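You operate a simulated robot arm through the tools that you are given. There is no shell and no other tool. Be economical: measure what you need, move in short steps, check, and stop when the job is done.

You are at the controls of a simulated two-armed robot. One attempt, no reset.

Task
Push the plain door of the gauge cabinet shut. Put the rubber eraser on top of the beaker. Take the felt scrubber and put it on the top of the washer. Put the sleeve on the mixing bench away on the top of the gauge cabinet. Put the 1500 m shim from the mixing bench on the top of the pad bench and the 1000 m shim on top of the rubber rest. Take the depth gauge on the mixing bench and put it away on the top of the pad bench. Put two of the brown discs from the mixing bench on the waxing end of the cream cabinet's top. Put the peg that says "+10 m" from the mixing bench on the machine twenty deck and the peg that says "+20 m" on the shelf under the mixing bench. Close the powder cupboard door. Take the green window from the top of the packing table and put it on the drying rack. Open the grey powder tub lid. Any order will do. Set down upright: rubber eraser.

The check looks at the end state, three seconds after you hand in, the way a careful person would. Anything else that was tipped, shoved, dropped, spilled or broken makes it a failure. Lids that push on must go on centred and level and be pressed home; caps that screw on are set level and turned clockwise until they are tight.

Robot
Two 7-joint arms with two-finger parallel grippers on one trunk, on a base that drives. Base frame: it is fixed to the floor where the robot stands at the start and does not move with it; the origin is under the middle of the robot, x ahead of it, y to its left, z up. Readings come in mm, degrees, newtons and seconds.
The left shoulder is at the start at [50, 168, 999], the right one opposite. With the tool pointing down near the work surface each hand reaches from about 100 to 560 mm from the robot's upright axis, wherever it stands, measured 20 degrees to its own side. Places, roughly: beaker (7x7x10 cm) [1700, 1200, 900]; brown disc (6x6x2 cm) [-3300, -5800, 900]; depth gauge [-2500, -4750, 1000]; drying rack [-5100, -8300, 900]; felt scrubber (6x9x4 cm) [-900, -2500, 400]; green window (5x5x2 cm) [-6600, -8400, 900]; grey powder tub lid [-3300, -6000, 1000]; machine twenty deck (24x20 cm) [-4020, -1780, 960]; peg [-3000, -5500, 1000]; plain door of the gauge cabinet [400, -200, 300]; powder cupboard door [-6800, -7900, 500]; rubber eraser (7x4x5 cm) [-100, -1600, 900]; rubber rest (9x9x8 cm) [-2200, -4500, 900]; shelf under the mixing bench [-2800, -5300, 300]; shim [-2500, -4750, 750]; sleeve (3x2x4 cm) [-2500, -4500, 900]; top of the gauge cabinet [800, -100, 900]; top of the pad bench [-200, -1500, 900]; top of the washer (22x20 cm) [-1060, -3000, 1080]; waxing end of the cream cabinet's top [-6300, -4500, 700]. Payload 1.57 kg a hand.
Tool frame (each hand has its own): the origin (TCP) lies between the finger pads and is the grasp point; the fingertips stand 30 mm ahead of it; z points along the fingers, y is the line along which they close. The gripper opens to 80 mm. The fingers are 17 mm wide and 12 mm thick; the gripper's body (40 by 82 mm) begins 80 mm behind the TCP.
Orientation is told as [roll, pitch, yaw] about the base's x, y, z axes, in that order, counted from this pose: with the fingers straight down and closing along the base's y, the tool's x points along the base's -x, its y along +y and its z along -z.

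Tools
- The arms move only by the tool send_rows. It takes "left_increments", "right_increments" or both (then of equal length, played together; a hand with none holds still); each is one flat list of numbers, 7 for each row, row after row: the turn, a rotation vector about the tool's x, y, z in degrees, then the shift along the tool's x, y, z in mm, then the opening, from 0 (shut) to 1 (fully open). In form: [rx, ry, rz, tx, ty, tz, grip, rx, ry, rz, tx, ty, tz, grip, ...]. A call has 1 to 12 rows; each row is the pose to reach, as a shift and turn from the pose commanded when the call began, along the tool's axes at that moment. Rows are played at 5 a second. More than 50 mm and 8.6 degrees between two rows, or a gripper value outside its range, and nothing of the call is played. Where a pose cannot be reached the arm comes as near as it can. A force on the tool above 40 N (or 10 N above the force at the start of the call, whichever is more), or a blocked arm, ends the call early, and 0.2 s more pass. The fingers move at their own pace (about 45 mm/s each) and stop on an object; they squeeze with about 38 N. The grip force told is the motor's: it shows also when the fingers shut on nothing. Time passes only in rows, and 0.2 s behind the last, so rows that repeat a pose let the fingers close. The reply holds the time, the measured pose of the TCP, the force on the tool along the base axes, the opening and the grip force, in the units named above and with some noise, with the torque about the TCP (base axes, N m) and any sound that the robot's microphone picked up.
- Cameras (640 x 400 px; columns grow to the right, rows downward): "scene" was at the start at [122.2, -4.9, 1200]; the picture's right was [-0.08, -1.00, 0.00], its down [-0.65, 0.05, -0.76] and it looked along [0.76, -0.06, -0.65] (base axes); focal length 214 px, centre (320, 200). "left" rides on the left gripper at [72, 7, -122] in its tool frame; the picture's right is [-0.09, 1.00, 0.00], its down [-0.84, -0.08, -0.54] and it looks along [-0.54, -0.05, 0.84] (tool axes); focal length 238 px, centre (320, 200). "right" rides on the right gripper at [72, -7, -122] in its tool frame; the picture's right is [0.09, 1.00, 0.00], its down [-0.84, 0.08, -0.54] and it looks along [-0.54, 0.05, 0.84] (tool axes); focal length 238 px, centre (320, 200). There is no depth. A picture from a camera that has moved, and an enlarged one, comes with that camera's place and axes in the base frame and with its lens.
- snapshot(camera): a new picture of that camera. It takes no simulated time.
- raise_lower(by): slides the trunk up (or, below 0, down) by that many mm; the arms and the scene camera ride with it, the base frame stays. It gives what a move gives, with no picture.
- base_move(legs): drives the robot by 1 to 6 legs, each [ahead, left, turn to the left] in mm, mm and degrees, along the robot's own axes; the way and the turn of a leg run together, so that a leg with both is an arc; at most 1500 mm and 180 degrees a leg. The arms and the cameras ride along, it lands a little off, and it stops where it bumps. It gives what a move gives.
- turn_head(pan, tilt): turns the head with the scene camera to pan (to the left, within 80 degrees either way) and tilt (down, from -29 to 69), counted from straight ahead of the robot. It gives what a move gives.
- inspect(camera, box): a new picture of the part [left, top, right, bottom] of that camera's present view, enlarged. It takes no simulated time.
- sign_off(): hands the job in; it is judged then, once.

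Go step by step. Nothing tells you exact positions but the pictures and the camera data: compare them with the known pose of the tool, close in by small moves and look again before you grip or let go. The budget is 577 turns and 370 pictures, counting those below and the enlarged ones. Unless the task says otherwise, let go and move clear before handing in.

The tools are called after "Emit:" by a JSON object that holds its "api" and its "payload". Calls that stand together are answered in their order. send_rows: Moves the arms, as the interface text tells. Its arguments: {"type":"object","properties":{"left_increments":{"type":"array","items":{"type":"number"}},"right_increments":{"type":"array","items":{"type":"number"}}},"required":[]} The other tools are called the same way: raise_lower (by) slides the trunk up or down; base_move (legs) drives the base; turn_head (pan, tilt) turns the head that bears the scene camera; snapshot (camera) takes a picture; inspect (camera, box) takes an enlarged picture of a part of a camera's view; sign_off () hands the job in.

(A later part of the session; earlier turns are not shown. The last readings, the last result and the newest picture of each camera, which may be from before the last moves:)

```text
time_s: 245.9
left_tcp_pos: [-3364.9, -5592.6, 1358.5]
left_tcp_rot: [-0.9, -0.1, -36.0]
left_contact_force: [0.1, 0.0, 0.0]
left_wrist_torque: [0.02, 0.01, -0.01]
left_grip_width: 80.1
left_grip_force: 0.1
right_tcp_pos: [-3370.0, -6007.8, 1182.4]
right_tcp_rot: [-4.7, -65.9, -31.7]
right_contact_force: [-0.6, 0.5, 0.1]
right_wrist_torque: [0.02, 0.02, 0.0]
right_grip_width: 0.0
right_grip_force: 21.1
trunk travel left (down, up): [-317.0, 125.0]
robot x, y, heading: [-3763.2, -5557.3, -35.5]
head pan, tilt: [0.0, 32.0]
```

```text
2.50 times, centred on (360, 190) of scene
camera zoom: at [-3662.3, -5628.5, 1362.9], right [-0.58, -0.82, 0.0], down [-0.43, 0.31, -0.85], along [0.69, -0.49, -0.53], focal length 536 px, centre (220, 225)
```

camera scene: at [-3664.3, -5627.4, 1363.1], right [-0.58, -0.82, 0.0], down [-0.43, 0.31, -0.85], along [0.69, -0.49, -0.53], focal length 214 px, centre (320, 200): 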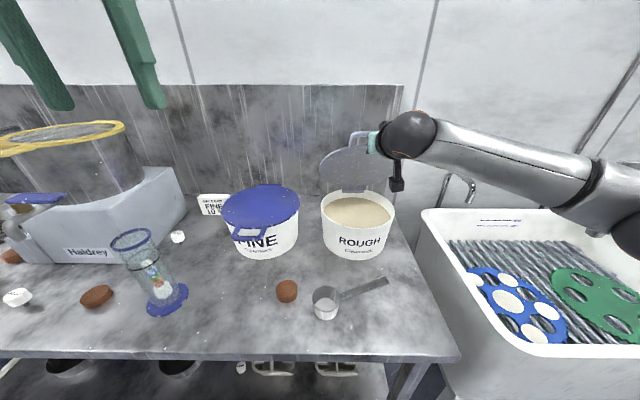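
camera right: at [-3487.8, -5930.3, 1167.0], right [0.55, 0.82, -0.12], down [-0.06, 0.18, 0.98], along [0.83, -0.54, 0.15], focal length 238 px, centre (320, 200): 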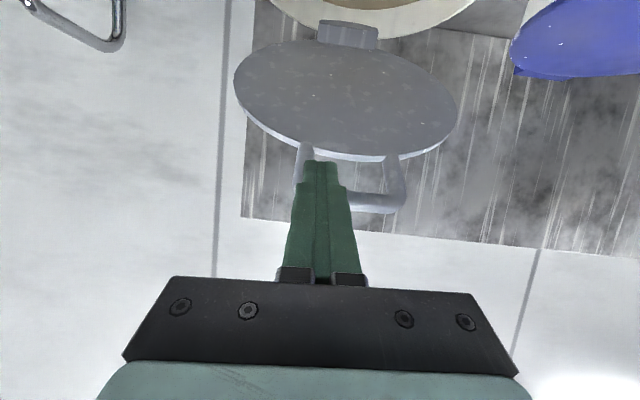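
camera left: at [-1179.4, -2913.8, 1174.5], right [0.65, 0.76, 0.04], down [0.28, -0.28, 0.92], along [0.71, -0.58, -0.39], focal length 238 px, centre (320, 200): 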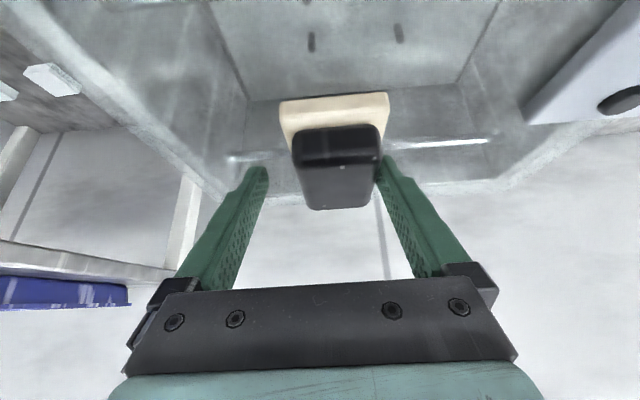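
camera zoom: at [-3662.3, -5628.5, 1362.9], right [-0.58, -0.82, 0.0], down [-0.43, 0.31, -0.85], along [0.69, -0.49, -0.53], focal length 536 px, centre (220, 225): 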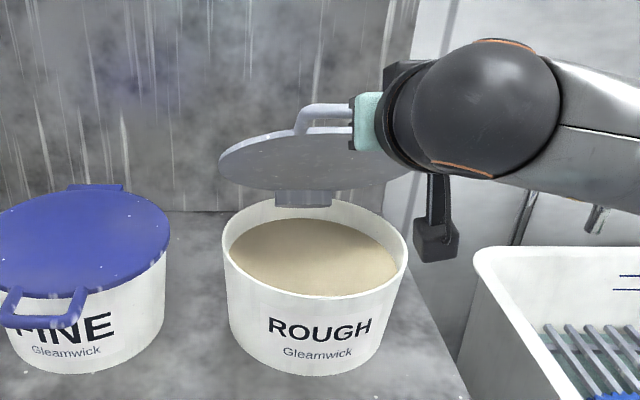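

The lid came back with the finger. I'll lower the finger a bit more to learn whether the lid is resting on it or holding by itself.

Emit:
{"api": "send_rows", "payload": {"right_increments": [0, 0, 0, 20, 0, -10, 0, 0, 0, 0, 40, 0, -20, 0]}}

Emit:
{"api": "inspect", "payload": {"camera": "scene", "box": [290, 110, 430, 270]}}

Emit:
{"api": "snapshot", "payload": {"camera": "right"}}

```text
time_s: 246.5
left_tcp_pos: [-3365.8, -5593.3, 1358.5]
left_tcp_rot: [-0.8, 0.0, -36.0]
left_contact_force: [0.2, -0.6, -0.1]
left_wrist_torque: [0.02, 0.0, -0.03]
left_grip_width: 80.1
left_grip_force: 0.0
right_tcp_pos: [-3397.6, -5987.4, 1156.0]
right_tcp_rot: [-4.6, -65.9, -32.0]
right_contact_force: [0.4, 0.5, -0.2]
right_wrist_torque: [0.01, 0.01, 0.05]
right_grip_width: 0.0
right_grip_force: 21.6
trunk travel left (down, up): [-317.0, 125.0]
robot x, y, heading: [-3768.6, -5555.2, -35.5]
head pan, tilt: [0.0, 32.0]
```

```text
2.50 times, centred on (360, 190) of scene
camera zoom: at [-3662.6, -5628.4, 1363.1], right [-0.58, -0.82, 0.0], down [-0.43, 0.31, -0.85], along [0.69, -0.49, -0.53], focal length 536 px, centre (220, 225)
```

zoom: 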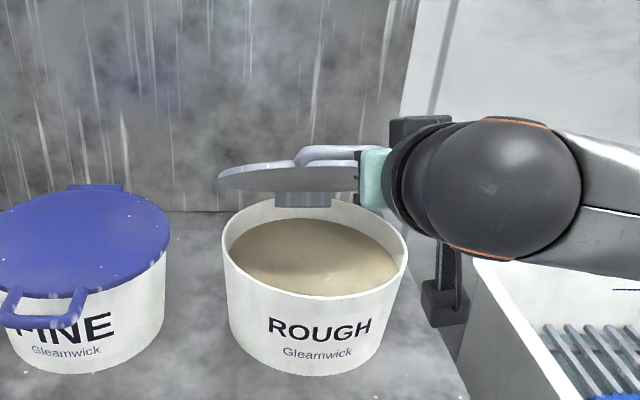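

```text
222 pictures are left
camera right: at [-3515.8, -5910.8, 1140.1], right [0.55, 0.82, -0.12], down [-0.06, 0.18, 0.98], along [0.83, -0.54, 0.15], focal length 238 px, centre (320, 200)
```

right: 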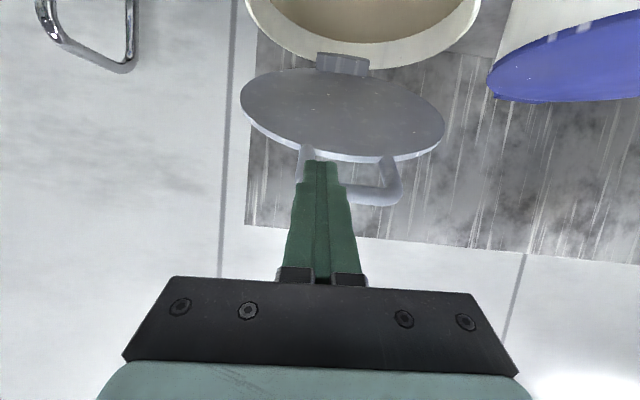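

The lid falls back unless it passes upright, and my arc was too tight. I'll go deeper under the lid with the fingertip and push its underside up and then back over.

Emit:
{"api": "send_rows", "payload": {"right_increments": [0, 0, 0, 33, 5, 15, 0, 0, 0, 0, 62, 9, 35, 0, 0, 0, 0, 72, 12, 73, 0, 0, 0, 0, 73, 13, 109, 0, 0, 0, 0, 34, 9, 110, 0, 0, 0, 0, 0, 5, 112, 0]}}

Emit:
{"api": "snapshot", "payload": {"camera": "right"}}

Emit:
{"api": "inspect", "payload": {"camera": "scene", "box": [290, 110, 430, 270]}}

```text
time_s: 247.5
left_tcp_pos: [-3364.3, -5595.4, 1358.7]
left_tcp_rot: [-0.9, 0.1, -36.1]
left_contact_force: [0.8, -0.6, -0.2]
left_wrist_torque: [0.05, 0.07, 0.0]
left_grip_width: 80.1
left_grip_force: 0.1
right_tcp_pos: [-3344.2, -6015.2, 1052.9]
right_tcp_rot: [-4.1, -66.5, -32.1]
right_contact_force: [-16.4, 2.8, 5.0]
right_wrist_torque: [0.35, -0.68, 1.08]
right_grip_width: 0.0
right_grip_force: 21.1
trunk travel left (down, up): [-317.0, 125.0]
robot x, y, heading: [-3766.4, -5555.5, -35.6]
head pan, tilt: [0.0, 32.0]
stopped in row 4 (right hand): the force on the tool passed its limit (the readings are from after the stop); the commanded pose is now the measured one
```

```text
221 pictures are left
camera right: at [-3463.0, -5938.1, 1035.1], right [0.55, 0.83, -0.11], down [-0.07, 0.18, 0.98], along [0.83, -0.53, 0.16], focal length 238 px, centre (320, 200)
```

right: 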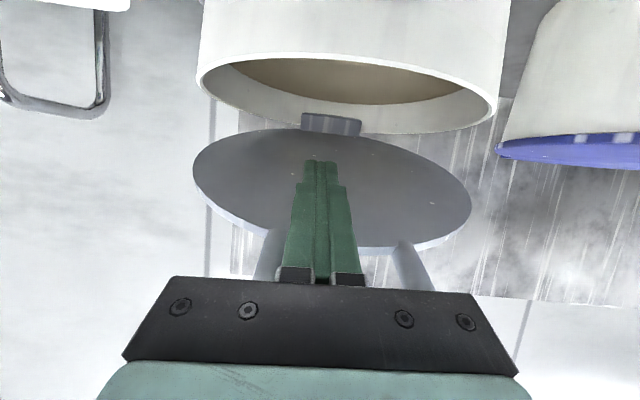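

```text
2.50 times, centred on (360, 190) of scene
camera zoom: at [-3663.5, -5628.3, 1363.2], right [-0.58, -0.81, 0.0], down [-0.43, 0.31, -0.85], along [0.69, -0.49, -0.53], focal length 536 px, centre (220, 225)
```

zoom: 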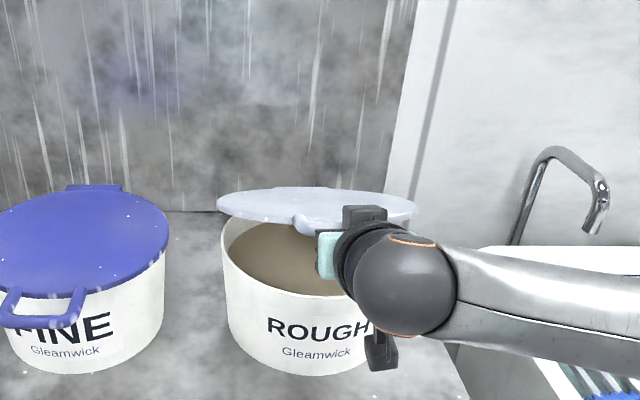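

The finger is well under the lid with the bar near the palm. Now I'll lift and carry it over the top.

Emit:
{"api": "send_rows", "payload": {"right_increments": [0, 0, 0, -29, -3, -13, 0, 0, 0, 0, -60, -6, -18, 0, 0, 0, 0, -91, -9, -17, 0, 0, 0, 0, -118, -12, -4, 0, 0, 0, 0, -139, -14, 20, 0, 0, 0, 0, -155, -16, 51, 0, 0, 0, 0, -167, -17, 85, 0]}}

Emit:
{"api": "snapshot", "payload": {"camera": "right"}}

Emit:
{"api": "inspect", "payload": {"camera": "scene", "box": [290, 110, 430, 270]}}

```text
time_s: 249.1
left_tcp_pos: [-3362.7, -5594.5, 1356.9]
left_tcp_rot: [-0.9, 0.1, -36.0]
left_contact_force: [0.3, 0.9, -0.3]
left_wrist_torque: [0.02, 0.0, 0.0]
left_grip_width: 79.9
left_grip_force: 0.0
right_tcp_pos: [-3232.8, -6108.0, 1172.5]
right_tcp_rot: [-4.6, -66.4, -31.6]
right_contact_force: [-0.2, -0.6, 0.7]
right_wrist_torque: [-0.02, 0.01, 0.05]
right_grip_width: 0.0
right_grip_force: 21.4
trunk travel left (down, up): [-317.0, 125.0]
robot x, y, heading: [-3767.1, -5557.2, -35.3]
head pan, tilt: [0.0, 32.0]
```

```text
219 pictures are left
camera right: at [-3351.0, -6032.5, 1154.6], right [0.55, 0.83, -0.12], down [-0.07, 0.18, 0.98], along [0.83, -0.53, 0.16], focal length 238 px, centre (320, 200)
```

right: 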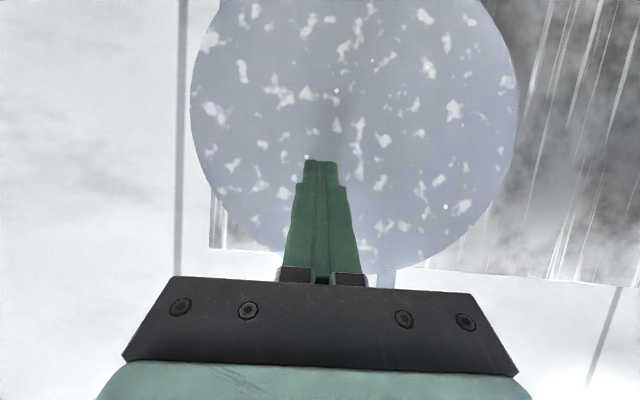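

```text
2.50 times, centred on (360, 190) of scene
camera zoom: at [-3661.9, -5628.4, 1363.0], right [-0.58, -0.81, 0.0], down [-0.43, 0.31, -0.85], along [0.69, -0.49, -0.53], focal length 536 px, centre (220, 225)
```

zoom: 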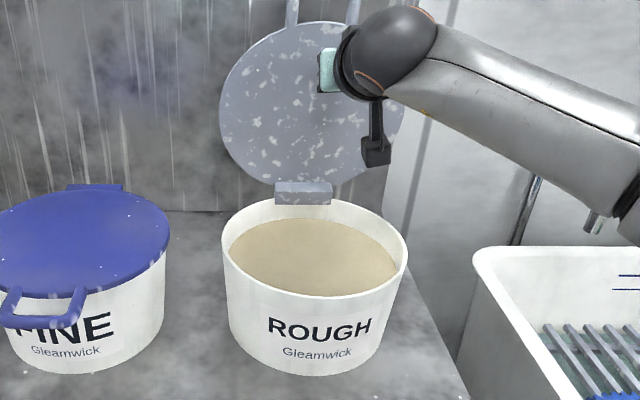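

The lid stands fully open and there's no load on the finger. I'll draw back and check that it stays.

Emit:
{"api": "send_rows", "payload": {"right_increments": [0, 0, 0, 8, 0, -40, 0, 0, 0, 0, 16, 0, -80, 0, 0, 0, 0, 24, 0, -120, 0, 0, 0, 0, 30, 0, -160, 0]}}

Emit:
{"api": "inspect", "payload": {"camera": "scene", "box": [290, 110, 430, 270]}}

```text
time_s: 250.1
left_tcp_pos: [-3364.4, -5594.2, 1358.3]
left_tcp_rot: [-0.8, 0.1, -36.0]
left_contact_force: [-1.6, 0.5, 1.1]
left_wrist_torque: [0.01, -0.02, 0.03]
left_grip_width: 79.8
left_grip_force: 0.1
right_tcp_pos: [-3360.5, -6016.4, 1208.8]
right_tcp_rot: [-4.2, -66.4, -32.0]
right_contact_force: [0.4, -0.3, -0.9]
right_wrist_torque: [0.02, -0.01, 0.04]
right_grip_width: 0.0
right_grip_force: 20.9
trunk travel left (down, up): [-317.0, 125.0]
robot x, y, heading: [-3762.0, -5555.5, -35.3]
head pan, tilt: [0.0, 32.0]
```

```text
2.50 times, centred on (360, 190) of scene
camera zoom: at [-3663.0, -5628.2, 1363.1], right [-0.58, -0.81, 0.0], down [-0.43, 0.31, -0.85], along [0.69, -0.49, -0.53], focal length 536 px, centre (220, 225)
```

zoom: 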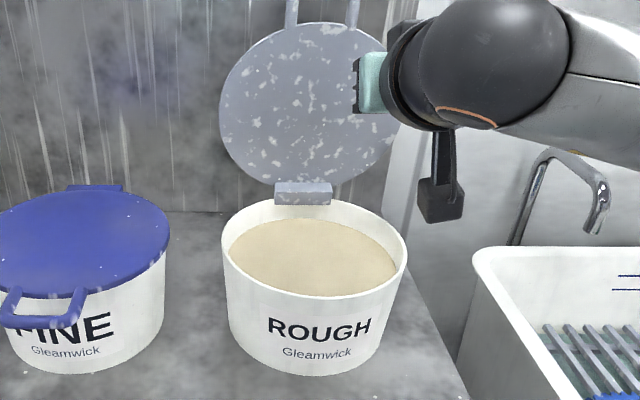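

The lid stays open. Next the brown discs: I'll bring the right hand back upright and back the robot off a little.

Emit:
{"api": "send_rows", "payload": {"right_increments": [0, 8, 0, 8, 0, -17, 0.3, 0, 16, 0, 15, 0, -34, 0.5, 0, 24, 0, 23, 0, -51, 0.8, 0, 32, 0, 30, 0, -68, 1, 0, 40, 0, 38, 0, -85, 1, 0, 48, 0, 46, 0, -102, 1, 0, 56, 0, 53, 0, -120, 1, 0, 64, 0, 61, 0, -137, 1]}}

Emit:
{"api": "raise_lower", "payload": {"by": -120}}

Emit:
{"api": "base_move", "payload": {"legs": [[-60, 120, 0]]}}

Emit:
{"api": "snapshot", "payload": {"camera": "scene"}}

Emit:
{"api": "snapshot", "payload": {"camera": "right"}}

```text
time_s: 251.9
left_tcp_pos: [-3362.9, -5593.6, 1358.5]
left_tcp_rot: [-0.8, 0.1, -36.0]
left_contact_force: [0.0, 0.3, 0.4]
left_wrist_torque: [-0.03, 0.02, 0.02]
left_grip_width: 79.9
left_grip_force: 0.2
right_tcp_pos: [-3482.0, -5930.8, 1206.8]
right_tcp_rot: [-1.7, -2.3, -35.8]
right_contact_force: [1.5, -0.1, 0.0]
right_wrist_torque: [-0.02, 0.03, 0.02]
right_grip_width: 79.9
right_grip_force: 0.1
trunk travel left (down, up): [-317.0, 125.0]
robot x, y, heading: [-3767.4, -5559.3, -35.4]
head pan, tilt: [0.0, 32.0]
```

```text
time_s: 253.4
left_tcp_pos: [-3362.7, -5593.5, 1238.9]
left_tcp_rot: [-0.8, 0.1, -36.1]
left_contact_force: [0.1, -0.2, -0.5]
left_wrist_torque: [-0.01, 0.01, 0.02]
left_grip_width: 80.2
left_grip_force: 0.0
right_tcp_pos: [-3483.2, -5928.8, 1085.3]
right_tcp_rot: [-1.8, -2.5, -35.7]
right_contact_force: [-0.9, -0.6, 0.1]
right_wrist_torque: [-0.01, 0.02, -0.05]
right_grip_width: 79.9
right_grip_force: 0.1
trunk travel left (down, up): [-197.0, 245.0]
robot x, y, heading: [-3767.9, -5558.8, -35.5]
head pan, tilt: [0.0, 32.0]
```

```text
time_s: 254.7
left_tcp_pos: [-3344.9, -5462.0, 1238.1]
left_tcp_rot: [-0.9, 0.0, -36.2]
left_contact_force: [-0.1, -0.4, 0.2]
left_wrist_torque: [-0.04, 0.0, 0.0]
left_grip_width: 80.2
left_grip_force: 0.1
right_tcp_pos: [-3463.0, -5797.8, 1085.5]
right_tcp_rot: [-1.8, -2.5, -35.9]
right_contact_force: [-0.7, -0.4, 0.9]
right_wrist_torque: [-0.04, 0.0, -0.01]
right_grip_width: 79.9
right_grip_force: 0.1
trunk travel left (down, up): [-197.0, 245.0]
robot x, y, heading: [-3744.1, -5424.4, -35.2]
head pan, tilt: [0.0, 32.0]
```

```text
216 pictures are left
camera scene: at [-3642.5, -5495.9, 1243.1], right [-0.58, -0.81, 0.0], down [-0.43, 0.31, -0.85], along [0.69, -0.49, -0.53], focal length 214 px, centre (320, 200)
```

scene: 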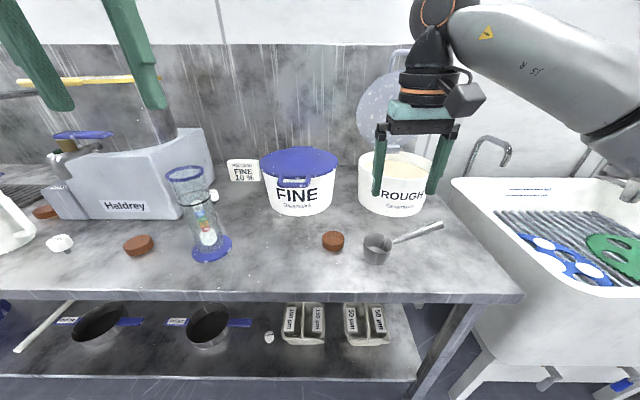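

```text
215 pictures are left
camera right: at [-3527.5, -5754.5, 1204.2], right [0.51, 0.86, -0.03], down [0.71, -0.4, 0.58], along [0.48, -0.32, -0.82], focal length 238 px, centre (320, 200)
```

right: 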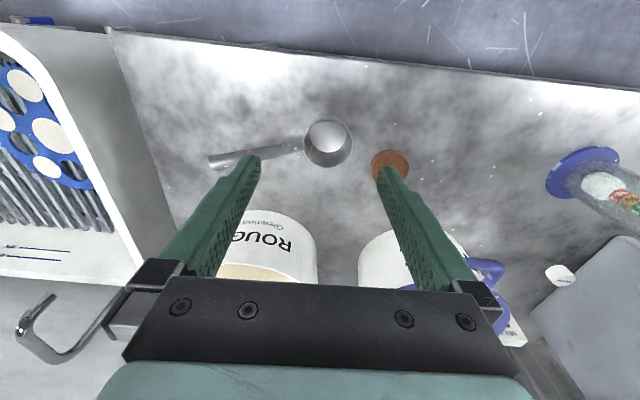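

Disc three is near [-3348, -5748], with about 29 mm to the scoop. I'll bring the right hand above it with a slightly reduced opening.

Emit:
{"api": "send_rows", "payload": {"right_increments": [0, 0.6, 0, -16, 27, 20, 0.9, 0, 1.2, 0, -32, 54, 45, 0.9, 0, 1.8, 0, -48, 81, 75, 0.9, 0, 2.4, 0, -65, 107, 105, 0.9, 0, 2.4, 0, -65, 107, 125, 0.9]}}

Emit:
{"api": "snapshot", "payload": {"camera": "right"}}

```text
time_s: 255.9
left_tcp_pos: [-3343.5, -5463.3, 1238.2]
left_tcp_rot: [-0.9, 0.1, -36.1]
left_contact_force: [0.0, 0.4, -0.3]
left_wrist_torque: [-0.02, 0.04, 0.0]
left_grip_width: 80.3
left_grip_force: 0.0
right_tcp_pos: [-3343.1, -5755.1, 958.9]
right_tcp_rot: [-1.6, -0.1, -36.0]
right_contact_force: [-0.4, 0.4, -0.1]
right_wrist_torque: [0.0, -0.01, 0.0]
right_grip_width: 72.1
right_grip_force: 0.1
trunk travel left (down, up): [-197.0, 245.0]
robot x, y, heading: [-3742.7, -5424.0, -35.5]
head pan, tilt: [0.0, 32.0]
```

```text
214 pictures are left
camera right: at [-3404.3, -5715.7, 1080.9], right [0.51, 0.86, -0.03], down [0.73, -0.41, 0.54], along [0.45, -0.3, -0.84], focal length 238 px, centre (320, 200)
```

right: 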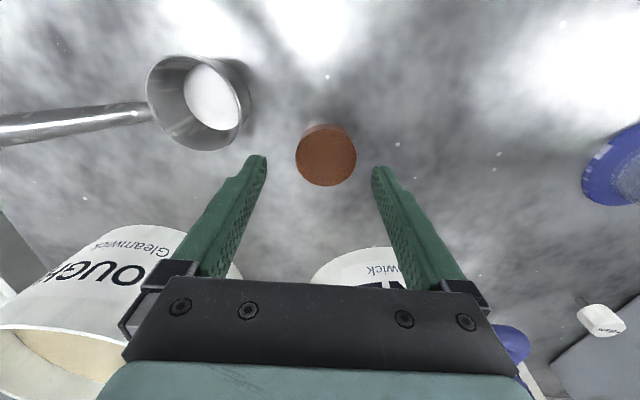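

Emit:
{"api": "send_rows", "payload": {"right_increments": [0, 0, 0, -3, 1, 18, 0.9, 0, 0, 0, -6.5, 1.6, 36, 0.9, 0, 0, 0, -6.5, 1.6, 48, 0.9, 0, 0, 0, -6.5, 1.6, 53, 0.9]}}

Emit:
{"api": "snapshot", "payload": {"camera": "right"}}

```text
time_s: 256.9
left_tcp_pos: [-3343.6, -5463.1, 1238.0]
left_tcp_rot: [-0.9, 0.1, -36.1]
left_contact_force: [1.1, 0.3, 0.0]
left_wrist_torque: [-0.02, 0.0, -0.04]
left_grip_width: 80.2
left_grip_force: 0.0
right_tcp_pos: [-3339.3, -5760.7, 905.5]
right_tcp_rot: [-1.7, -0.1, -35.9]
right_contact_force: [-0.3, -0.3, -0.4]
right_wrist_torque: [0.03, -0.01, 0.0]
right_grip_width: 72.2
right_grip_force: 0.0
trunk travel left (down, up): [-197.0, 245.0]
robot x, y, heading: [-3745.3, -5426.2, -35.5]
head pan, tilt: [0.0, 32.0]
```

```text
213 pictures are left
camera right: at [-3400.4, -5719.4, 1028.4], right [0.51, 0.86, -0.03], down [0.73, -0.41, 0.54], along [0.45, -0.3, -0.84], focal length 238 px, centre (320, 200)
```

right: 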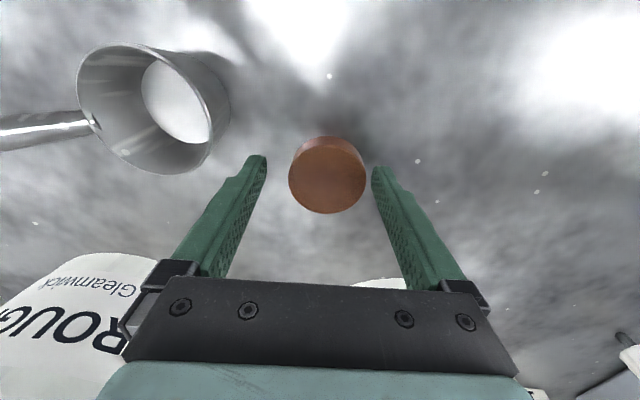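

Emit:
{"api": "send_rows", "payload": {"right_increments": [0, 0, 0, 0, 3, 2, 0.9, 0, 0, 0, 0, 3, 3, 0.6, 0, 0, 0, 0, 3, 3, 0.2, 0, 0, 0, 0, 3, 3, 0.2, 0, 0, 0, 0, 3, 3, 0.2, 0, 0, 0, 0, 3, -4, 0.2, 0, 0, 0, 0, 3, -15, 0.2, 0, 0, 0, 0, 3, -40, 0.2, 0, 0, 0, 0, 3, -75, 0.2, 0, 0, 0, 0, 3, -115, 0.2]}}

Emit:
{"api": "snapshot", "payload": {"camera": "right"}}

```text
time_s: 259.1
left_tcp_pos: [-3343.7, -5461.7, 1237.0]
left_tcp_rot: [-0.9, 0.1, -36.1]
left_contact_force: [0.4, -0.7, -0.3]
left_wrist_torque: [0.01, 0.02, -0.04]
left_grip_width: 80.1
left_grip_force: 0.0
right_tcp_pos: [-3335.3, -5751.6, 1022.7]
right_tcp_rot: [-1.6, -0.1, -35.9]
right_contact_force: [0.4, 0.4, -0.4]
right_wrist_torque: [-0.01, 0.05, 0.02]
right_grip_width: 54.8
right_grip_force: 38.5
trunk travel left (down, up): [-197.0, 245.0]
robot x, y, heading: [-3744.3, -5420.0, -35.6]
head pan, tilt: [0.0, 32.0]
```

```text
212 pictures are left
camera right: at [-3396.1, -5711.8, 1144.9], right [0.51, 0.86, -0.03], down [0.73, -0.41, 0.54], along [0.45, -0.3, -0.84], focal length 238 px, centre (320, 200)
```

right: 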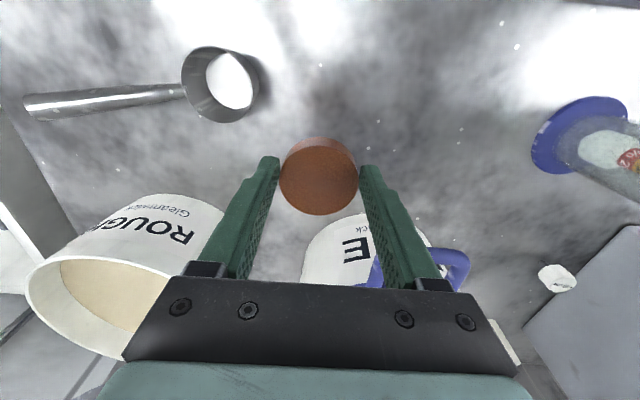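

The first disc is held. I'll retract the right hand away from the glass cylinder, then strafe left to put disc two before the left hand.

Emit:
{"api": "send_rows", "payload": {"right_increments": [0, 0, 0, 40, 0, -20, 0.2, 0, 0, 0, 80, 0, -40, 0.2, 0, 0, 0, 120, 0, -60, 0.2, 0, 0, 0, 160, 0, -80, 0.2, 0, 0, 0, 200, 0, -90, 0.2]}}

Emit:
{"api": "base_move", "payload": {"legs": [[0, 300, 0]]}}

Emit:
{"api": "snapshot", "payload": {"camera": "left"}}

Emit:
{"api": "snapshot", "payload": {"camera": "scene"}}

```text
time_s: 260.3
left_tcp_pos: [-3343.5, -5462.0, 1238.1]
left_tcp_rot: [-0.9, 0.1, -36.0]
left_contact_force: [0.4, -0.6, -0.3]
left_wrist_torque: [-0.02, 0.05, 0.03]
left_grip_width: 80.0
left_grip_force: 0.0
right_tcp_pos: [-3496.0, -5633.9, 1110.3]
right_tcp_rot: [-1.8, -0.1, -36.0]
right_contact_force: [0.5, -0.4, -2.3]
right_wrist_torque: [0.01, 0.03, 0.0]
right_grip_width: 54.3
right_grip_force: 38.2
trunk travel left (down, up): [-197.0, 245.0]
robot x, y, heading: [-3747.6, -5421.4, -35.5]
head pan, tilt: [0.0, 32.0]
```

```text
time_s: 262.4
left_tcp_pos: [-3166.8, -5216.5, 1238.8]
left_tcp_rot: [-0.9, 0.1, -36.2]
left_contact_force: [-0.3, 0.1, 0.2]
left_wrist_torque: [-0.03, 0.02, 0.03]
left_grip_width: 80.0
left_grip_force: 0.1
right_tcp_pos: [-3319.3, -5388.1, 1110.3]
right_tcp_rot: [-1.7, -0.1, -36.0]
right_contact_force: [-0.7, 0.4, -1.3]
right_wrist_torque: [0.01, 0.04, -0.02]
right_grip_width: 54.4
right_grip_force: 38.4
trunk travel left (down, up): [-197.0, 245.0]
robot x, y, heading: [-3570.1, -5177.2, -35.5]
head pan, tilt: [0.0, 32.0]
```

```text
211 pictures are left
camera left: at [-3220.6, -5168.0, 1359.8], right [0.66, 0.75, -0.02], down [0.64, -0.55, 0.54], along [0.4, -0.37, -0.84], focal length 238 px, centre (320, 200)
```

left: 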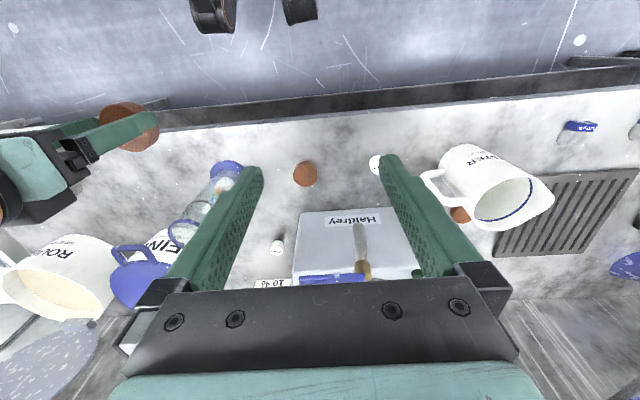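

```text
210 pictures are left
camera scene: at [-3466.8, -5249.8, 1243.0], right [-0.58, -0.81, 0.0], down [-0.43, 0.31, -0.85], along [0.69, -0.49, -0.53], focal length 214 px, centre (320, 200)
```

scene: 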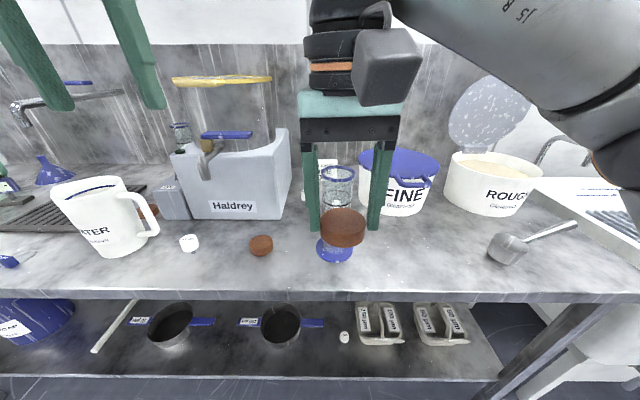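

Disc two is at [-3073, -5355]. Left hand goes above it.

Emit:
{"api": "send_rows", "payload": {"left_increments": [0, 0, 0, -20, -8, 35, 0.9, 0, 0, 0, -39, -15, 70, 0.9, 0, 0, 0, -59, -22, 105, 0.9, 0, 0, 0, -78, -30, 140, 0.9, 0, 0, 0, -98, -37, 175, 0.9, 0, 0, 0, -117, -44, 210, 0.9, 0, 0, 0, -137, -52, 245, 0.9, 0, 0, 0, -156, -59, 279, 0.9]}}

Emit:
{"api": "snapshot", "payload": {"camera": "left"}}

```text
time_s: 264.2
left_tcp_pos: [-3081.8, -5358.1, 958.3]
left_tcp_rot: [-0.9, 0.2, -36.0]
left_contact_force: [-0.2, 0.0, -0.2]
left_wrist_torque: [0.02, -0.01, -0.01]
left_grip_width: 71.9
left_grip_force: 0.1
right_tcp_pos: [-3319.8, -5390.0, 1109.9]
right_tcp_rot: [-1.7, -0.1, -35.9]
right_contact_force: [-0.4, 1.4, -1.2]
right_wrist_torque: [0.03, 0.04, -0.01]
right_grip_width: 54.7
right_grip_force: 38.3
trunk travel left (down, up): [-197.0, 245.0]
robot x, y, heading: [-3569.1, -5174.2, -35.9]
head pan, tilt: [0.0, 32.0]
```

```text
209 pictures are left
camera left: at [-3134.1, -5310.1, 1081.8], right [0.66, 0.75, -0.02], down [0.64, -0.55, 0.54], along [0.4, -0.37, -0.84], focal length 238 px, centre (320, 200)
```

left: 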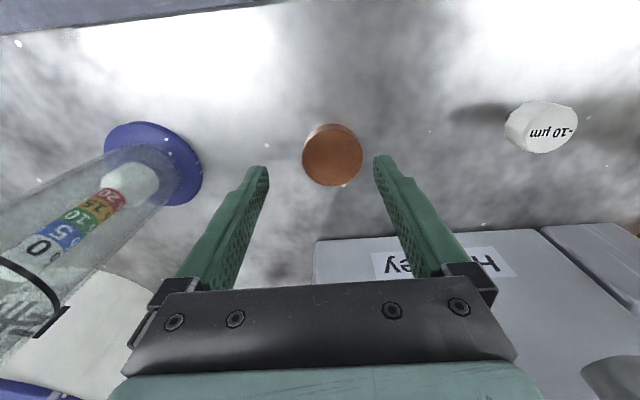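

Emit:
{"api": "send_rows", "payload": {"left_increments": [0, 0, 0, -5, 4, 18, 0.9, 0, 0, 0, -10, 7.5, 36, 0.9, 0, 0, 0, -10, 7.5, 48, 0.9, 0, 0, 0, -10, 7.5, 54, 0.9]}}

Emit:
{"api": "snapshot", "payload": {"camera": "left"}}

```text
time_s: 265.2
left_tcp_pos: [-3068.7, -5360.6, 905.0]
left_tcp_rot: [-0.8, 0.1, -36.1]
left_contact_force: [-0.2, -1.2, 0.0]
left_wrist_torque: [0.03, -0.04, -0.01]
left_grip_width: 72.0
left_grip_force: 0.0
right_tcp_pos: [-3319.2, -5388.1, 1109.9]
right_tcp_rot: [-1.7, -0.1, -36.0]
right_contact_force: [-0.6, -0.7, -1.8]
right_wrist_torque: [0.06, -0.01, 0.02]
right_grip_width: 54.4
right_grip_force: 37.8
trunk travel left (down, up): [-197.0, 245.0]
robot x, y, heading: [-3569.0, -5174.3, -35.5]
head pan, tilt: [0.0, 32.0]
```

```text
208 pictures are left
camera left: at [-3121.7, -5311.4, 1027.3], right [0.66, 0.75, -0.02], down [0.64, -0.55, 0.54], along [0.4, -0.37, -0.84], focal length 238 px, centre (320, 200)
```

left: 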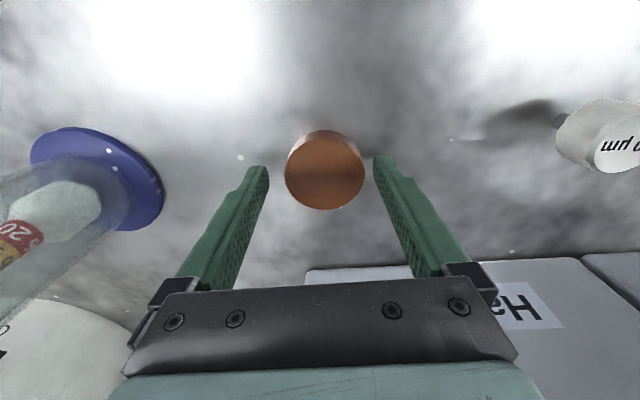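

Emit:
{"api": "send_rows", "payload": {"left_increments": [0, 0, 0, 0, 0, 2, 0.9, 0, 0, 0, 0, 0, 3, 0.6, 0, 0, 0, 0, 0, 3, 0.2, 0, 0, 0, 0, 0, 3, 0.2, 0, 0, 0, 0, 0, 3, 0.2, 0, 0, 0, 0, 0, -4, 0.2, 0, 0, 0, 0, 0, -15, 0.2, 0, 0, 0, 0, 0, -50, 0.2, 0, 0, 0, 0, 0, -95, 0.2, 0, 0, 0, 0, 0, -140, 0.2, 0, 0, 0, 30, 0, -175, 0.2, 0, 0, 0, 70, 0, -200, 0.2]}}

Emit:
{"api": "snapshot", "payload": {"camera": "left"}}

```text
time_s: 267.8
left_tcp_pos: [-3122.3, -5314.3, 1105.6]
left_tcp_rot: [-0.8, 0.2, -36.1]
left_contact_force: [0.3, 1.1, -0.9]
left_wrist_torque: [0.01, 0.02, 0.03]
left_grip_width: 54.6
left_grip_force: 38.0
right_tcp_pos: [-3319.6, -5389.4, 1109.7]
right_tcp_rot: [-1.7, -0.1, -35.8]
right_contact_force: [-0.3, -0.2, -1.6]
right_wrist_torque: [0.0, 0.0, 0.01]
right_grip_width: 54.8
right_grip_force: 37.3
trunk travel left (down, up): [-197.0, 245.0]
robot x, y, heading: [-3567.8, -5175.9, -35.5]
head pan, tilt: [0.0, 32.0]
```

```text
207 pictures are left
camera left: at [-3174.9, -5266.7, 1227.9], right [0.66, 0.75, -0.02], down [0.64, -0.55, 0.54], along [0.4, -0.37, -0.84], focal length 238 px, centre (320, 200)
```

left: 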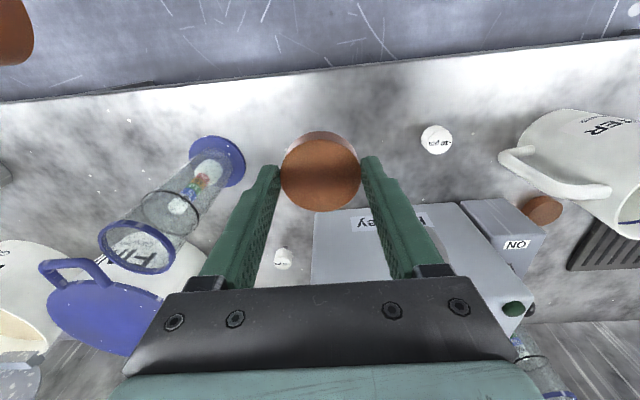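

Both discs are in hand. The cream cabinet lies behind me across the floor, so I'll back off, turn around and look.

Emit:
{"api": "base_move", "payload": {"legs": [[-600, 0, 0], [0, 0, -150]]}}

Emit:
{"api": "turn_head", "payload": {"pan": 0, "tilt": 15}}

Emit:
{"api": "snapshot", "payload": {"camera": "scene"}}

```text
time_s: 277.4
left_tcp_pos: [-4527.4, -4926.4, 1104.7]
left_tcp_rot: [-0.9, 0.1, 173.6]
left_contact_force: [0.4, 0.4, -1.4]
left_wrist_torque: [0.03, 0.02, -0.04]
left_grip_width: 54.9
left_grip_force: 38.1
right_tcp_pos: [-4392.2, -4764.0, 1110.4]
right_tcp_rot: [-1.7, 0.0, 173.8]
right_contact_force: [-0.3, -0.4, -1.0]
right_wrist_torque: [0.05, 0.0, -0.03]
right_grip_width: 54.5
right_grip_force: 38.3
trunk travel left (down, up): [-197.0, 245.0]
robot x, y, heading: [-4069.9, -4826.3, 174.2]
head pan, tilt: [0.0, 32.0]
```

```text
time_s: 278.2
left_tcp_pos: [-4526.7, -4926.0, 1104.9]
left_tcp_rot: [-0.9, 0.1, 173.7]
left_contact_force: [0.5, -0.3, -0.5]
left_wrist_torque: [-0.03, 0.02, 0.02]
left_grip_width: 54.8
left_grip_force: 37.9
right_tcp_pos: [-4392.6, -4763.5, 1110.6]
right_tcp_rot: [-1.6, 0.0, 173.8]
right_contact_force: [-0.3, 0.6, -2.2]
right_wrist_torque: [0.0, 0.0, 0.01]
right_grip_width: 54.4
right_grip_force: 37.7
trunk travel left (down, up): [-197.0, 245.0]
robot x, y, heading: [-4068.7, -4826.6, 174.2]
head pan, tilt: [0.0, 15.0]
```

```text
206 pictures are left
camera scene: at [-4204.1, -4807.9, 1270.3], right [0.1, 0.99, 0.0], down [0.26, -0.03, -0.97], along [-0.96, 0.1, -0.26], focal length 214 px, centre (320, 200)
```

scene: 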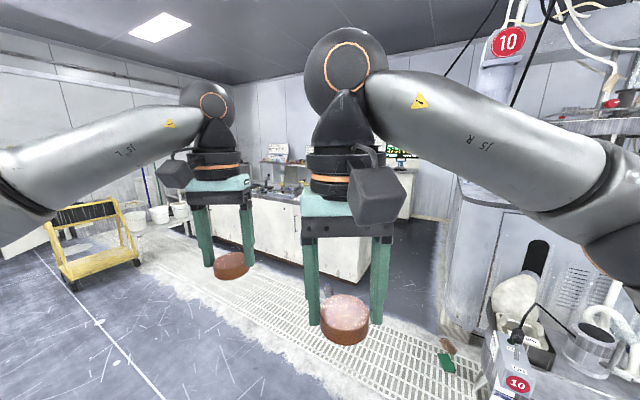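

The cream-white cabinet is ahead, with machine 10 on my right. I'll keep left of the machine and drive forward.

Emit:
{"api": "base_move", "payload": {"legs": [[0, 330, 0], [1000, 0, 0]]}}

Emit:
{"api": "turn_head", "payload": {"pan": 0, "tilt": 25}}

Emit:
{"api": "snapshot", "payload": {"camera": "scene"}}

```text
time_s: 285.2
left_tcp_pos: [-5564.8, -5161.0, 1104.6]
left_tcp_rot: [-0.9, 0.1, 173.8]
left_contact_force: [0.4, 0.1, -0.3]
left_wrist_torque: [0.01, -0.03, 0.02]
left_grip_width: 54.7
left_grip_force: 38.1
right_tcp_pos: [-5429.0, -4999.3, 1110.4]
right_tcp_rot: [-1.7, 0.0, 173.9]
right_contact_force: [-0.8, -0.4, -0.6]
right_wrist_torque: [-0.01, -0.02, -0.04]
right_grip_width: 54.4
right_grip_force: 38.2
trunk travel left (down, up): [-197.0, 245.0]
robot x, y, heading: [-5107.6, -5060.0, 174.3]
head pan, tilt: [0.0, 15.0]
```

```text
time_s: 286.0
left_tcp_pos: [-5563.5, -5162.1, 1104.7]
left_tcp_rot: [-0.9, 0.2, 173.9]
left_contact_force: [-0.1, 0.1, -1.4]
left_wrist_torque: [0.05, 0.02, -0.02]
left_grip_width: 54.3
left_grip_force: 37.8
right_tcp_pos: [-5431.1, -4999.1, 1110.0]
right_tcp_rot: [-1.7, -0.1, 173.9]
right_contact_force: [-0.8, 0.0, -1.3]
right_wrist_torque: [0.02, -0.05, -0.01]
right_grip_width: 54.6
right_grip_force: 37.8
trunk travel left (down, up): [-197.0, 245.0]
robot x, y, heading: [-5108.8, -5052.5, 174.6]
head pan, tilt: [0.0, 25.0]
```

```text
205 pictures are left
camera scene: at [-5239.9, -5043.3, 1254.2], right [0.1, 1.0, 0.0], down [0.42, -0.04, -0.91], along [-0.9, 0.09, -0.42], focal length 214 px, centre (320, 200)
```

scene: 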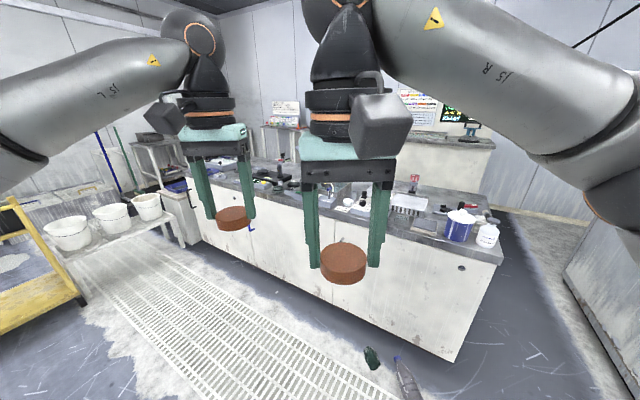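

The waxing end should be toward the right part of this cabinet, around pixel (396, 206). I'll zoom in.

Emit:
{"api": "inspect", "payload": {"camera": "scene", "box": [230, 130, 520, 290]}}

```text
2.21 times, centred on (375, 210) of scene
camera zoom: at [-5239.9, -5043.3, 1254.2], right [0.1, 1.0, 0.0], down [0.42, -0.04, -0.91], along [-0.9, 0.09, -0.42], focal length 473 px, centre (199, 178)
```

zoom: 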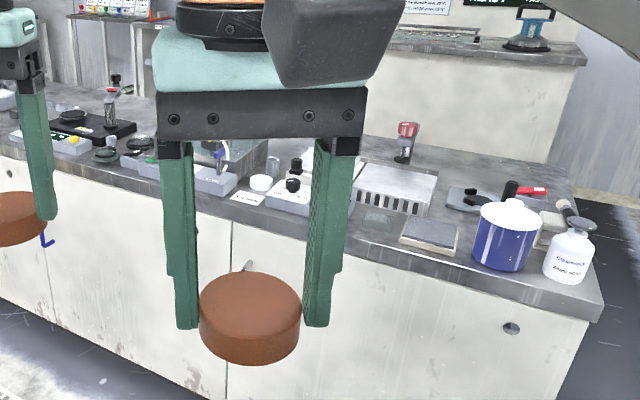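

The cabinet front runs parallel to the benches, so I'll square up to it at a distance and raise the trunk to see its top.

Emit:
{"api": "base_move", "payload": {"legs": [[367, 55, 0], [0, 0, -29.6]]}}

Emit:
{"api": "raise_lower", "payload": {"by": 150}}

Emit:
{"api": "turn_head", "payload": {"pan": 0, "tilt": 38}}

Emit:
{"api": "snapshot", "payload": {"camera": "scene"}}

```text
time_s: 289.8
left_tcp_pos: [-5932.6, -4943.3, 1104.5]
left_tcp_rot: [-0.9, 0.0, 144.4]
left_contact_force: [-0.3, 0.2, -1.4]
left_wrist_torque: [0.03, 0.0, 0.0]
left_grip_width: 54.5
left_grip_force: 37.9
right_tcp_pos: [-5735.1, -4868.0, 1110.0]
right_tcp_rot: [-1.6, -0.1, 144.6]
right_contact_force: [0.1, 0.2, -1.2]
right_wrist_torque: [-0.05, -0.02, -0.02]
right_grip_width: 54.4
right_grip_force: 38.0
trunk travel left (down, up): [-197.0, 245.0]
robot x, y, heading: [-5483.9, -5075.7, 145.2]
head pan, tilt: [0.0, 25.0]
```

```text
time_s: 291.6
left_tcp_pos: [-5933.1, -4942.3, 1255.4]
left_tcp_rot: [-1.0, 0.1, 144.5]
left_contact_force: [-0.6, 0.2, -1.7]
left_wrist_torque: [-0.05, 0.0, 0.02]
left_grip_width: 54.5
left_grip_force: 38.2
right_tcp_pos: [-5735.8, -4867.6, 1259.5]
right_tcp_rot: [-1.7, 0.0, 144.6]
right_contact_force: [-0.2, 0.4, -1.0]
right_wrist_torque: [0.0, -0.04, 0.01]
right_grip_width: 54.4
right_grip_force: 38.5
trunk travel left (down, up): [-347.0, 95.0]
robot x, y, heading: [-5484.1, -5071.9, 145.0]
head pan, tilt: [0.0, 25.0]
```

```text
time_s: 292.3
left_tcp_pos: [-5932.2, -4943.2, 1256.0]
left_tcp_rot: [-0.9, 0.1, 144.5]
left_contact_force: [0.0, -0.9, -1.0]
left_wrist_torque: [0.0, -0.02, 0.0]
left_grip_width: 54.4
left_grip_force: 37.7
right_tcp_pos: [-5734.3, -4867.8, 1259.9]
right_tcp_rot: [-1.6, 0.0, 144.7]
right_contact_force: [-0.5, 0.5, -1.1]
right_wrist_torque: [-0.01, 0.0, 0.04]
right_grip_width: 54.6
right_grip_force: 37.9
trunk travel left (down, up): [-347.0, 95.0]
robot x, y, heading: [-5481.5, -5078.0, 144.8]
head pan, tilt: [0.0, 38.0]
```

```text
203 pictures are left
camera scene: at [-5587.8, -5002.3, 1383.9], right [0.57, 0.82, 0.0], down [0.5, -0.35, -0.79], along [-0.65, 0.45, -0.62], focal length 214 px, centre (320, 200)
```

scene: 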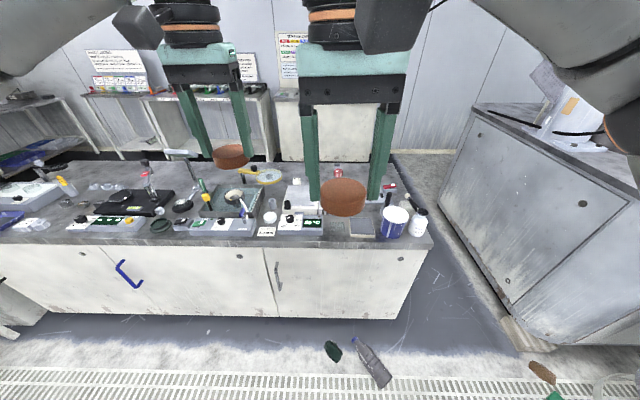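

There is litter on the floor just in front of the cabinet, which I must not run over. I'll shift left 300 mm so my base stays clear of it and use the hand cameras.

Emit:
{"api": "base_move", "payload": {"legs": [[0, 300, 0], [150, 0, 0]]}}

Emit:
{"api": "snapshot", "payload": {"camera": "scene"}}

Emit:
{"api": "snapshot", "payload": {"camera": "right"}}

```text
time_s: 295.4
left_tcp_pos: [-6229.1, -5108.0, 1255.1]
left_tcp_rot: [-0.9, 0.3, 144.9]
left_contact_force: [0.7, 0.6, -0.6]
left_wrist_torque: [0.01, -0.02, 0.0]
left_grip_width: 54.6
left_grip_force: 37.5
right_tcp_pos: [-6033.2, -5031.1, 1260.1]
right_tcp_rot: [-1.7, 0.0, 145.1]
right_contact_force: [-0.4, -1.5, -0.6]
right_wrist_torque: [-0.03, -0.05, 0.0]
right_grip_width: 54.6
right_grip_force: 37.7
trunk travel left (down, up): [-347.0, 95.0]
robot x, y, heading: [-5778.2, -5238.5, 145.6]
head pan, tilt: [0.0, 38.0]
```

```text
202 pictures are left
camera scene: at [-5884.2, -5164.6, 1383.7], right [0.57, 0.82, 0.0], down [0.51, -0.35, -0.79], along [-0.65, 0.45, -0.62], focal length 214 px, centre (320, 200)
```

scene: 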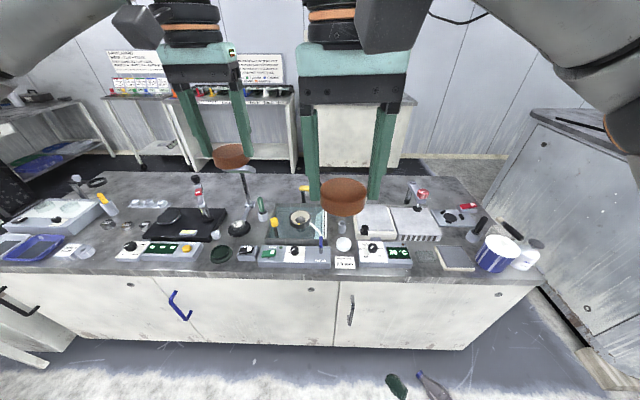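

```text
201 pictures are left
camera right: at [-5972.3, -5069.4, 1381.7], right [-0.49, -0.87, -0.03], down [-0.74, 0.4, 0.54], along [-0.46, 0.29, -0.84], focal length 238 px, centre (320, 200)
```

right: 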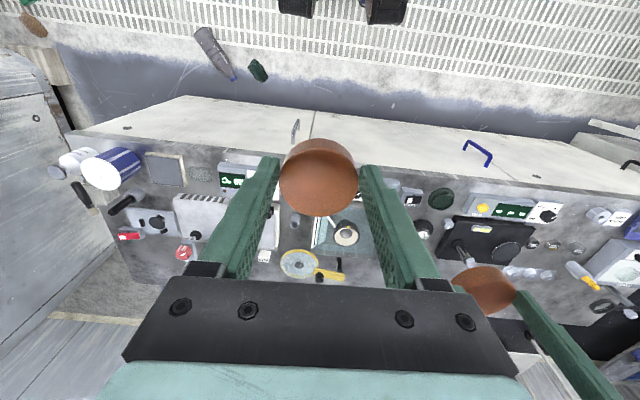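

The counter is busy. I'll zoom in on the labels to find the waxing station.

Emit:
{"api": "inspect", "payload": {"camera": "scene", "box": [240, 180, 400, 280]}}

Emit:
{"api": "inspect", "payload": {"camera": "scene", "box": [390, 170, 550, 280]}}

Emit:
{"api": "inspect", "payload": {"camera": "scene", "box": [90, 170, 250, 280]}}

```text
4.00 times, centred on (320, 230) of scene
camera zoom: at [-5884.2, -5164.6, 1383.7], right [0.57, 0.82, 0.0], down [0.51, -0.35, -0.79], along [-0.65, 0.45, -0.62], focal length 858 px, centre (320, 80)
```

zoom: 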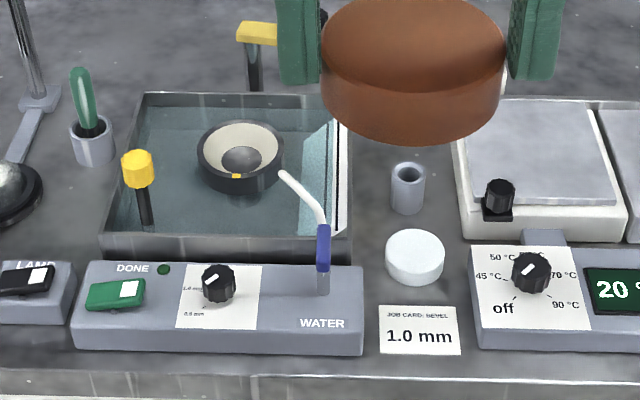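

```text
3.64 times, centred on (470, 225) of scene
camera zoom: at [-5884.2, -5164.6, 1383.7], right [0.57, 0.82, 0.0], down [0.51, -0.35, -0.79], along [-0.65, 0.45, -0.62], focal length 780 px, centre (-226, 109)
```

zoom: 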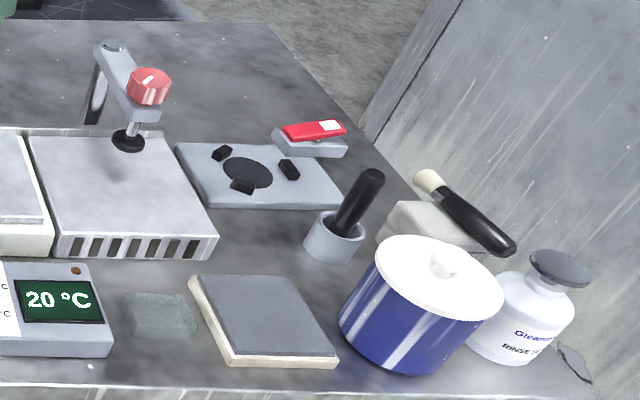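

```text
3.64 times, centred on (170, 225) of scene
camera zoom: at [-5884.2, -5164.6, 1383.7], right [0.57, 0.82, 0.0], down [0.51, -0.35, -0.79], along [-0.65, 0.45, -0.62], focal length 780 px, centre (866, 109)
```

zoom: 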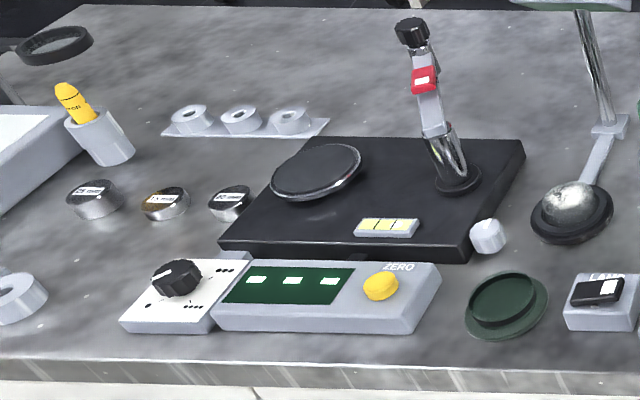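

The right-hand part, with the wax pot, warm plates and press, is the waxing end. I'll move the right hand aside to see the free space there.

Emit:
{"api": "send_rows", "payload": {"right_increments": [0, 0, 0, 35, -35, 0, 0.2, 0, 0, 0, 70, -70, 0, 0.2, 0, 0, 0, 90, -115, 0, 0.2, 0, 0, 0, 90, -160, 0, 0.2, 0, 0, 0, 90, -205, 0, 0.2, 0, 0, 0, 90, -250, 0, 0.2]}}

Emit:
{"api": "raise_lower", "payload": {"by": 90}}

Emit:
{"api": "inspect", "payload": {"camera": "scene", "box": [290, 160, 560, 310]}}

Emit:
{"api": "snapshot", "payload": {"camera": "right"}}

```text
time_s: 296.8
left_tcp_pos: [-6227.6, -5107.8, 1255.9]
left_tcp_rot: [-0.8, 0.2, 145.0]
left_contact_force: [-1.4, -0.1, -1.9]
left_wrist_torque: [-0.01, -0.05, 0.02]
left_grip_width: 54.5
left_grip_force: 38.1
right_tcp_pos: [-5818.4, -4878.9, 1265.3]
right_tcp_rot: [-1.7, -0.1, 145.3]
right_contact_force: [-0.2, 0.2, -1.8]
right_wrist_torque: [-0.03, -0.01, 0.02]
right_grip_width: 54.6
right_grip_force: 37.9
right hand out of reach, approached as far as the arm can: row 6
trunk travel left (down, up): [-347.0, 95.0]
robot x, y, heading: [-5776.1, -5238.4, 145.4]
head pan, tilt: [0.0, 38.0]
```

```text
time_s: 298.0
left_tcp_pos: [-6228.3, -5108.8, 1344.6]
left_tcp_rot: [-0.9, 0.1, 145.0]
left_contact_force: [-0.7, -0.2, -1.5]
left_wrist_torque: [-0.02, 0.03, 0.02]
left_grip_width: 54.7
left_grip_force: 37.9
right_tcp_pos: [-5818.1, -4879.0, 1352.9]
right_tcp_rot: [-1.7, -0.1, 145.1]
right_contact_force: [-0.3, 0.6, -0.8]
right_wrist_torque: [0.0, -0.05, 0.01]
right_grip_width: 54.8
right_grip_force: 37.8
trunk travel left (down, up): [-437.0, 5.0]
robot x, y, heading: [-5777.0, -5239.8, 145.5]
head pan, tilt: [0.0, 38.0]
```

```text
2.37 times, centred on (425, 235) of scene
camera zoom: at [-5883.5, -5164.9, 1473.8], right [0.57, 0.82, 0.0], down [0.51, -0.35, -0.79], along [-0.65, 0.45, -0.62], focal length 508 px, centre (71, 117)
```

zoom: 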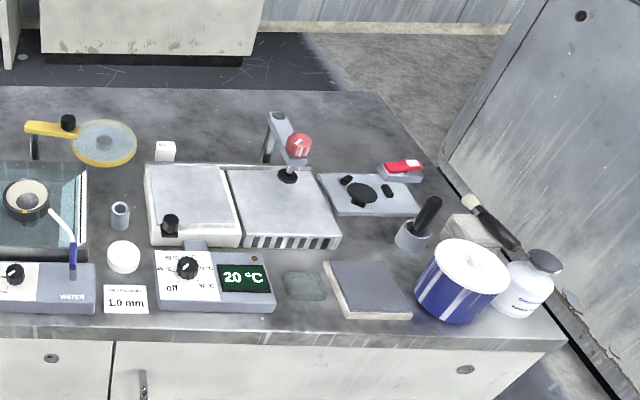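

```text
196 pictures are left
camera right: at [-5759.3, -4917.8, 1475.7], right [-0.49, -0.87, -0.03], down [-0.74, 0.4, 0.54], along [-0.46, 0.29, -0.84], focal length 238 px, centre (320, 200)
```

right: 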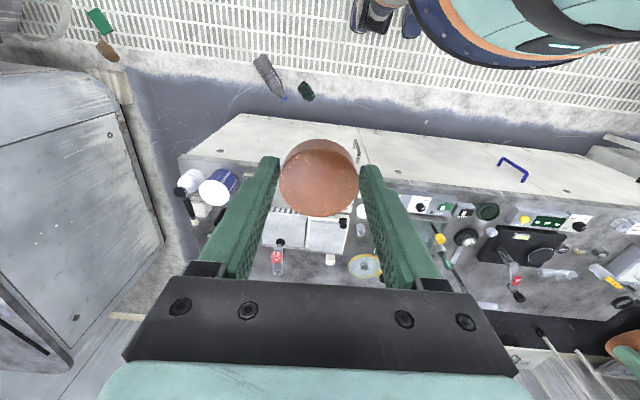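

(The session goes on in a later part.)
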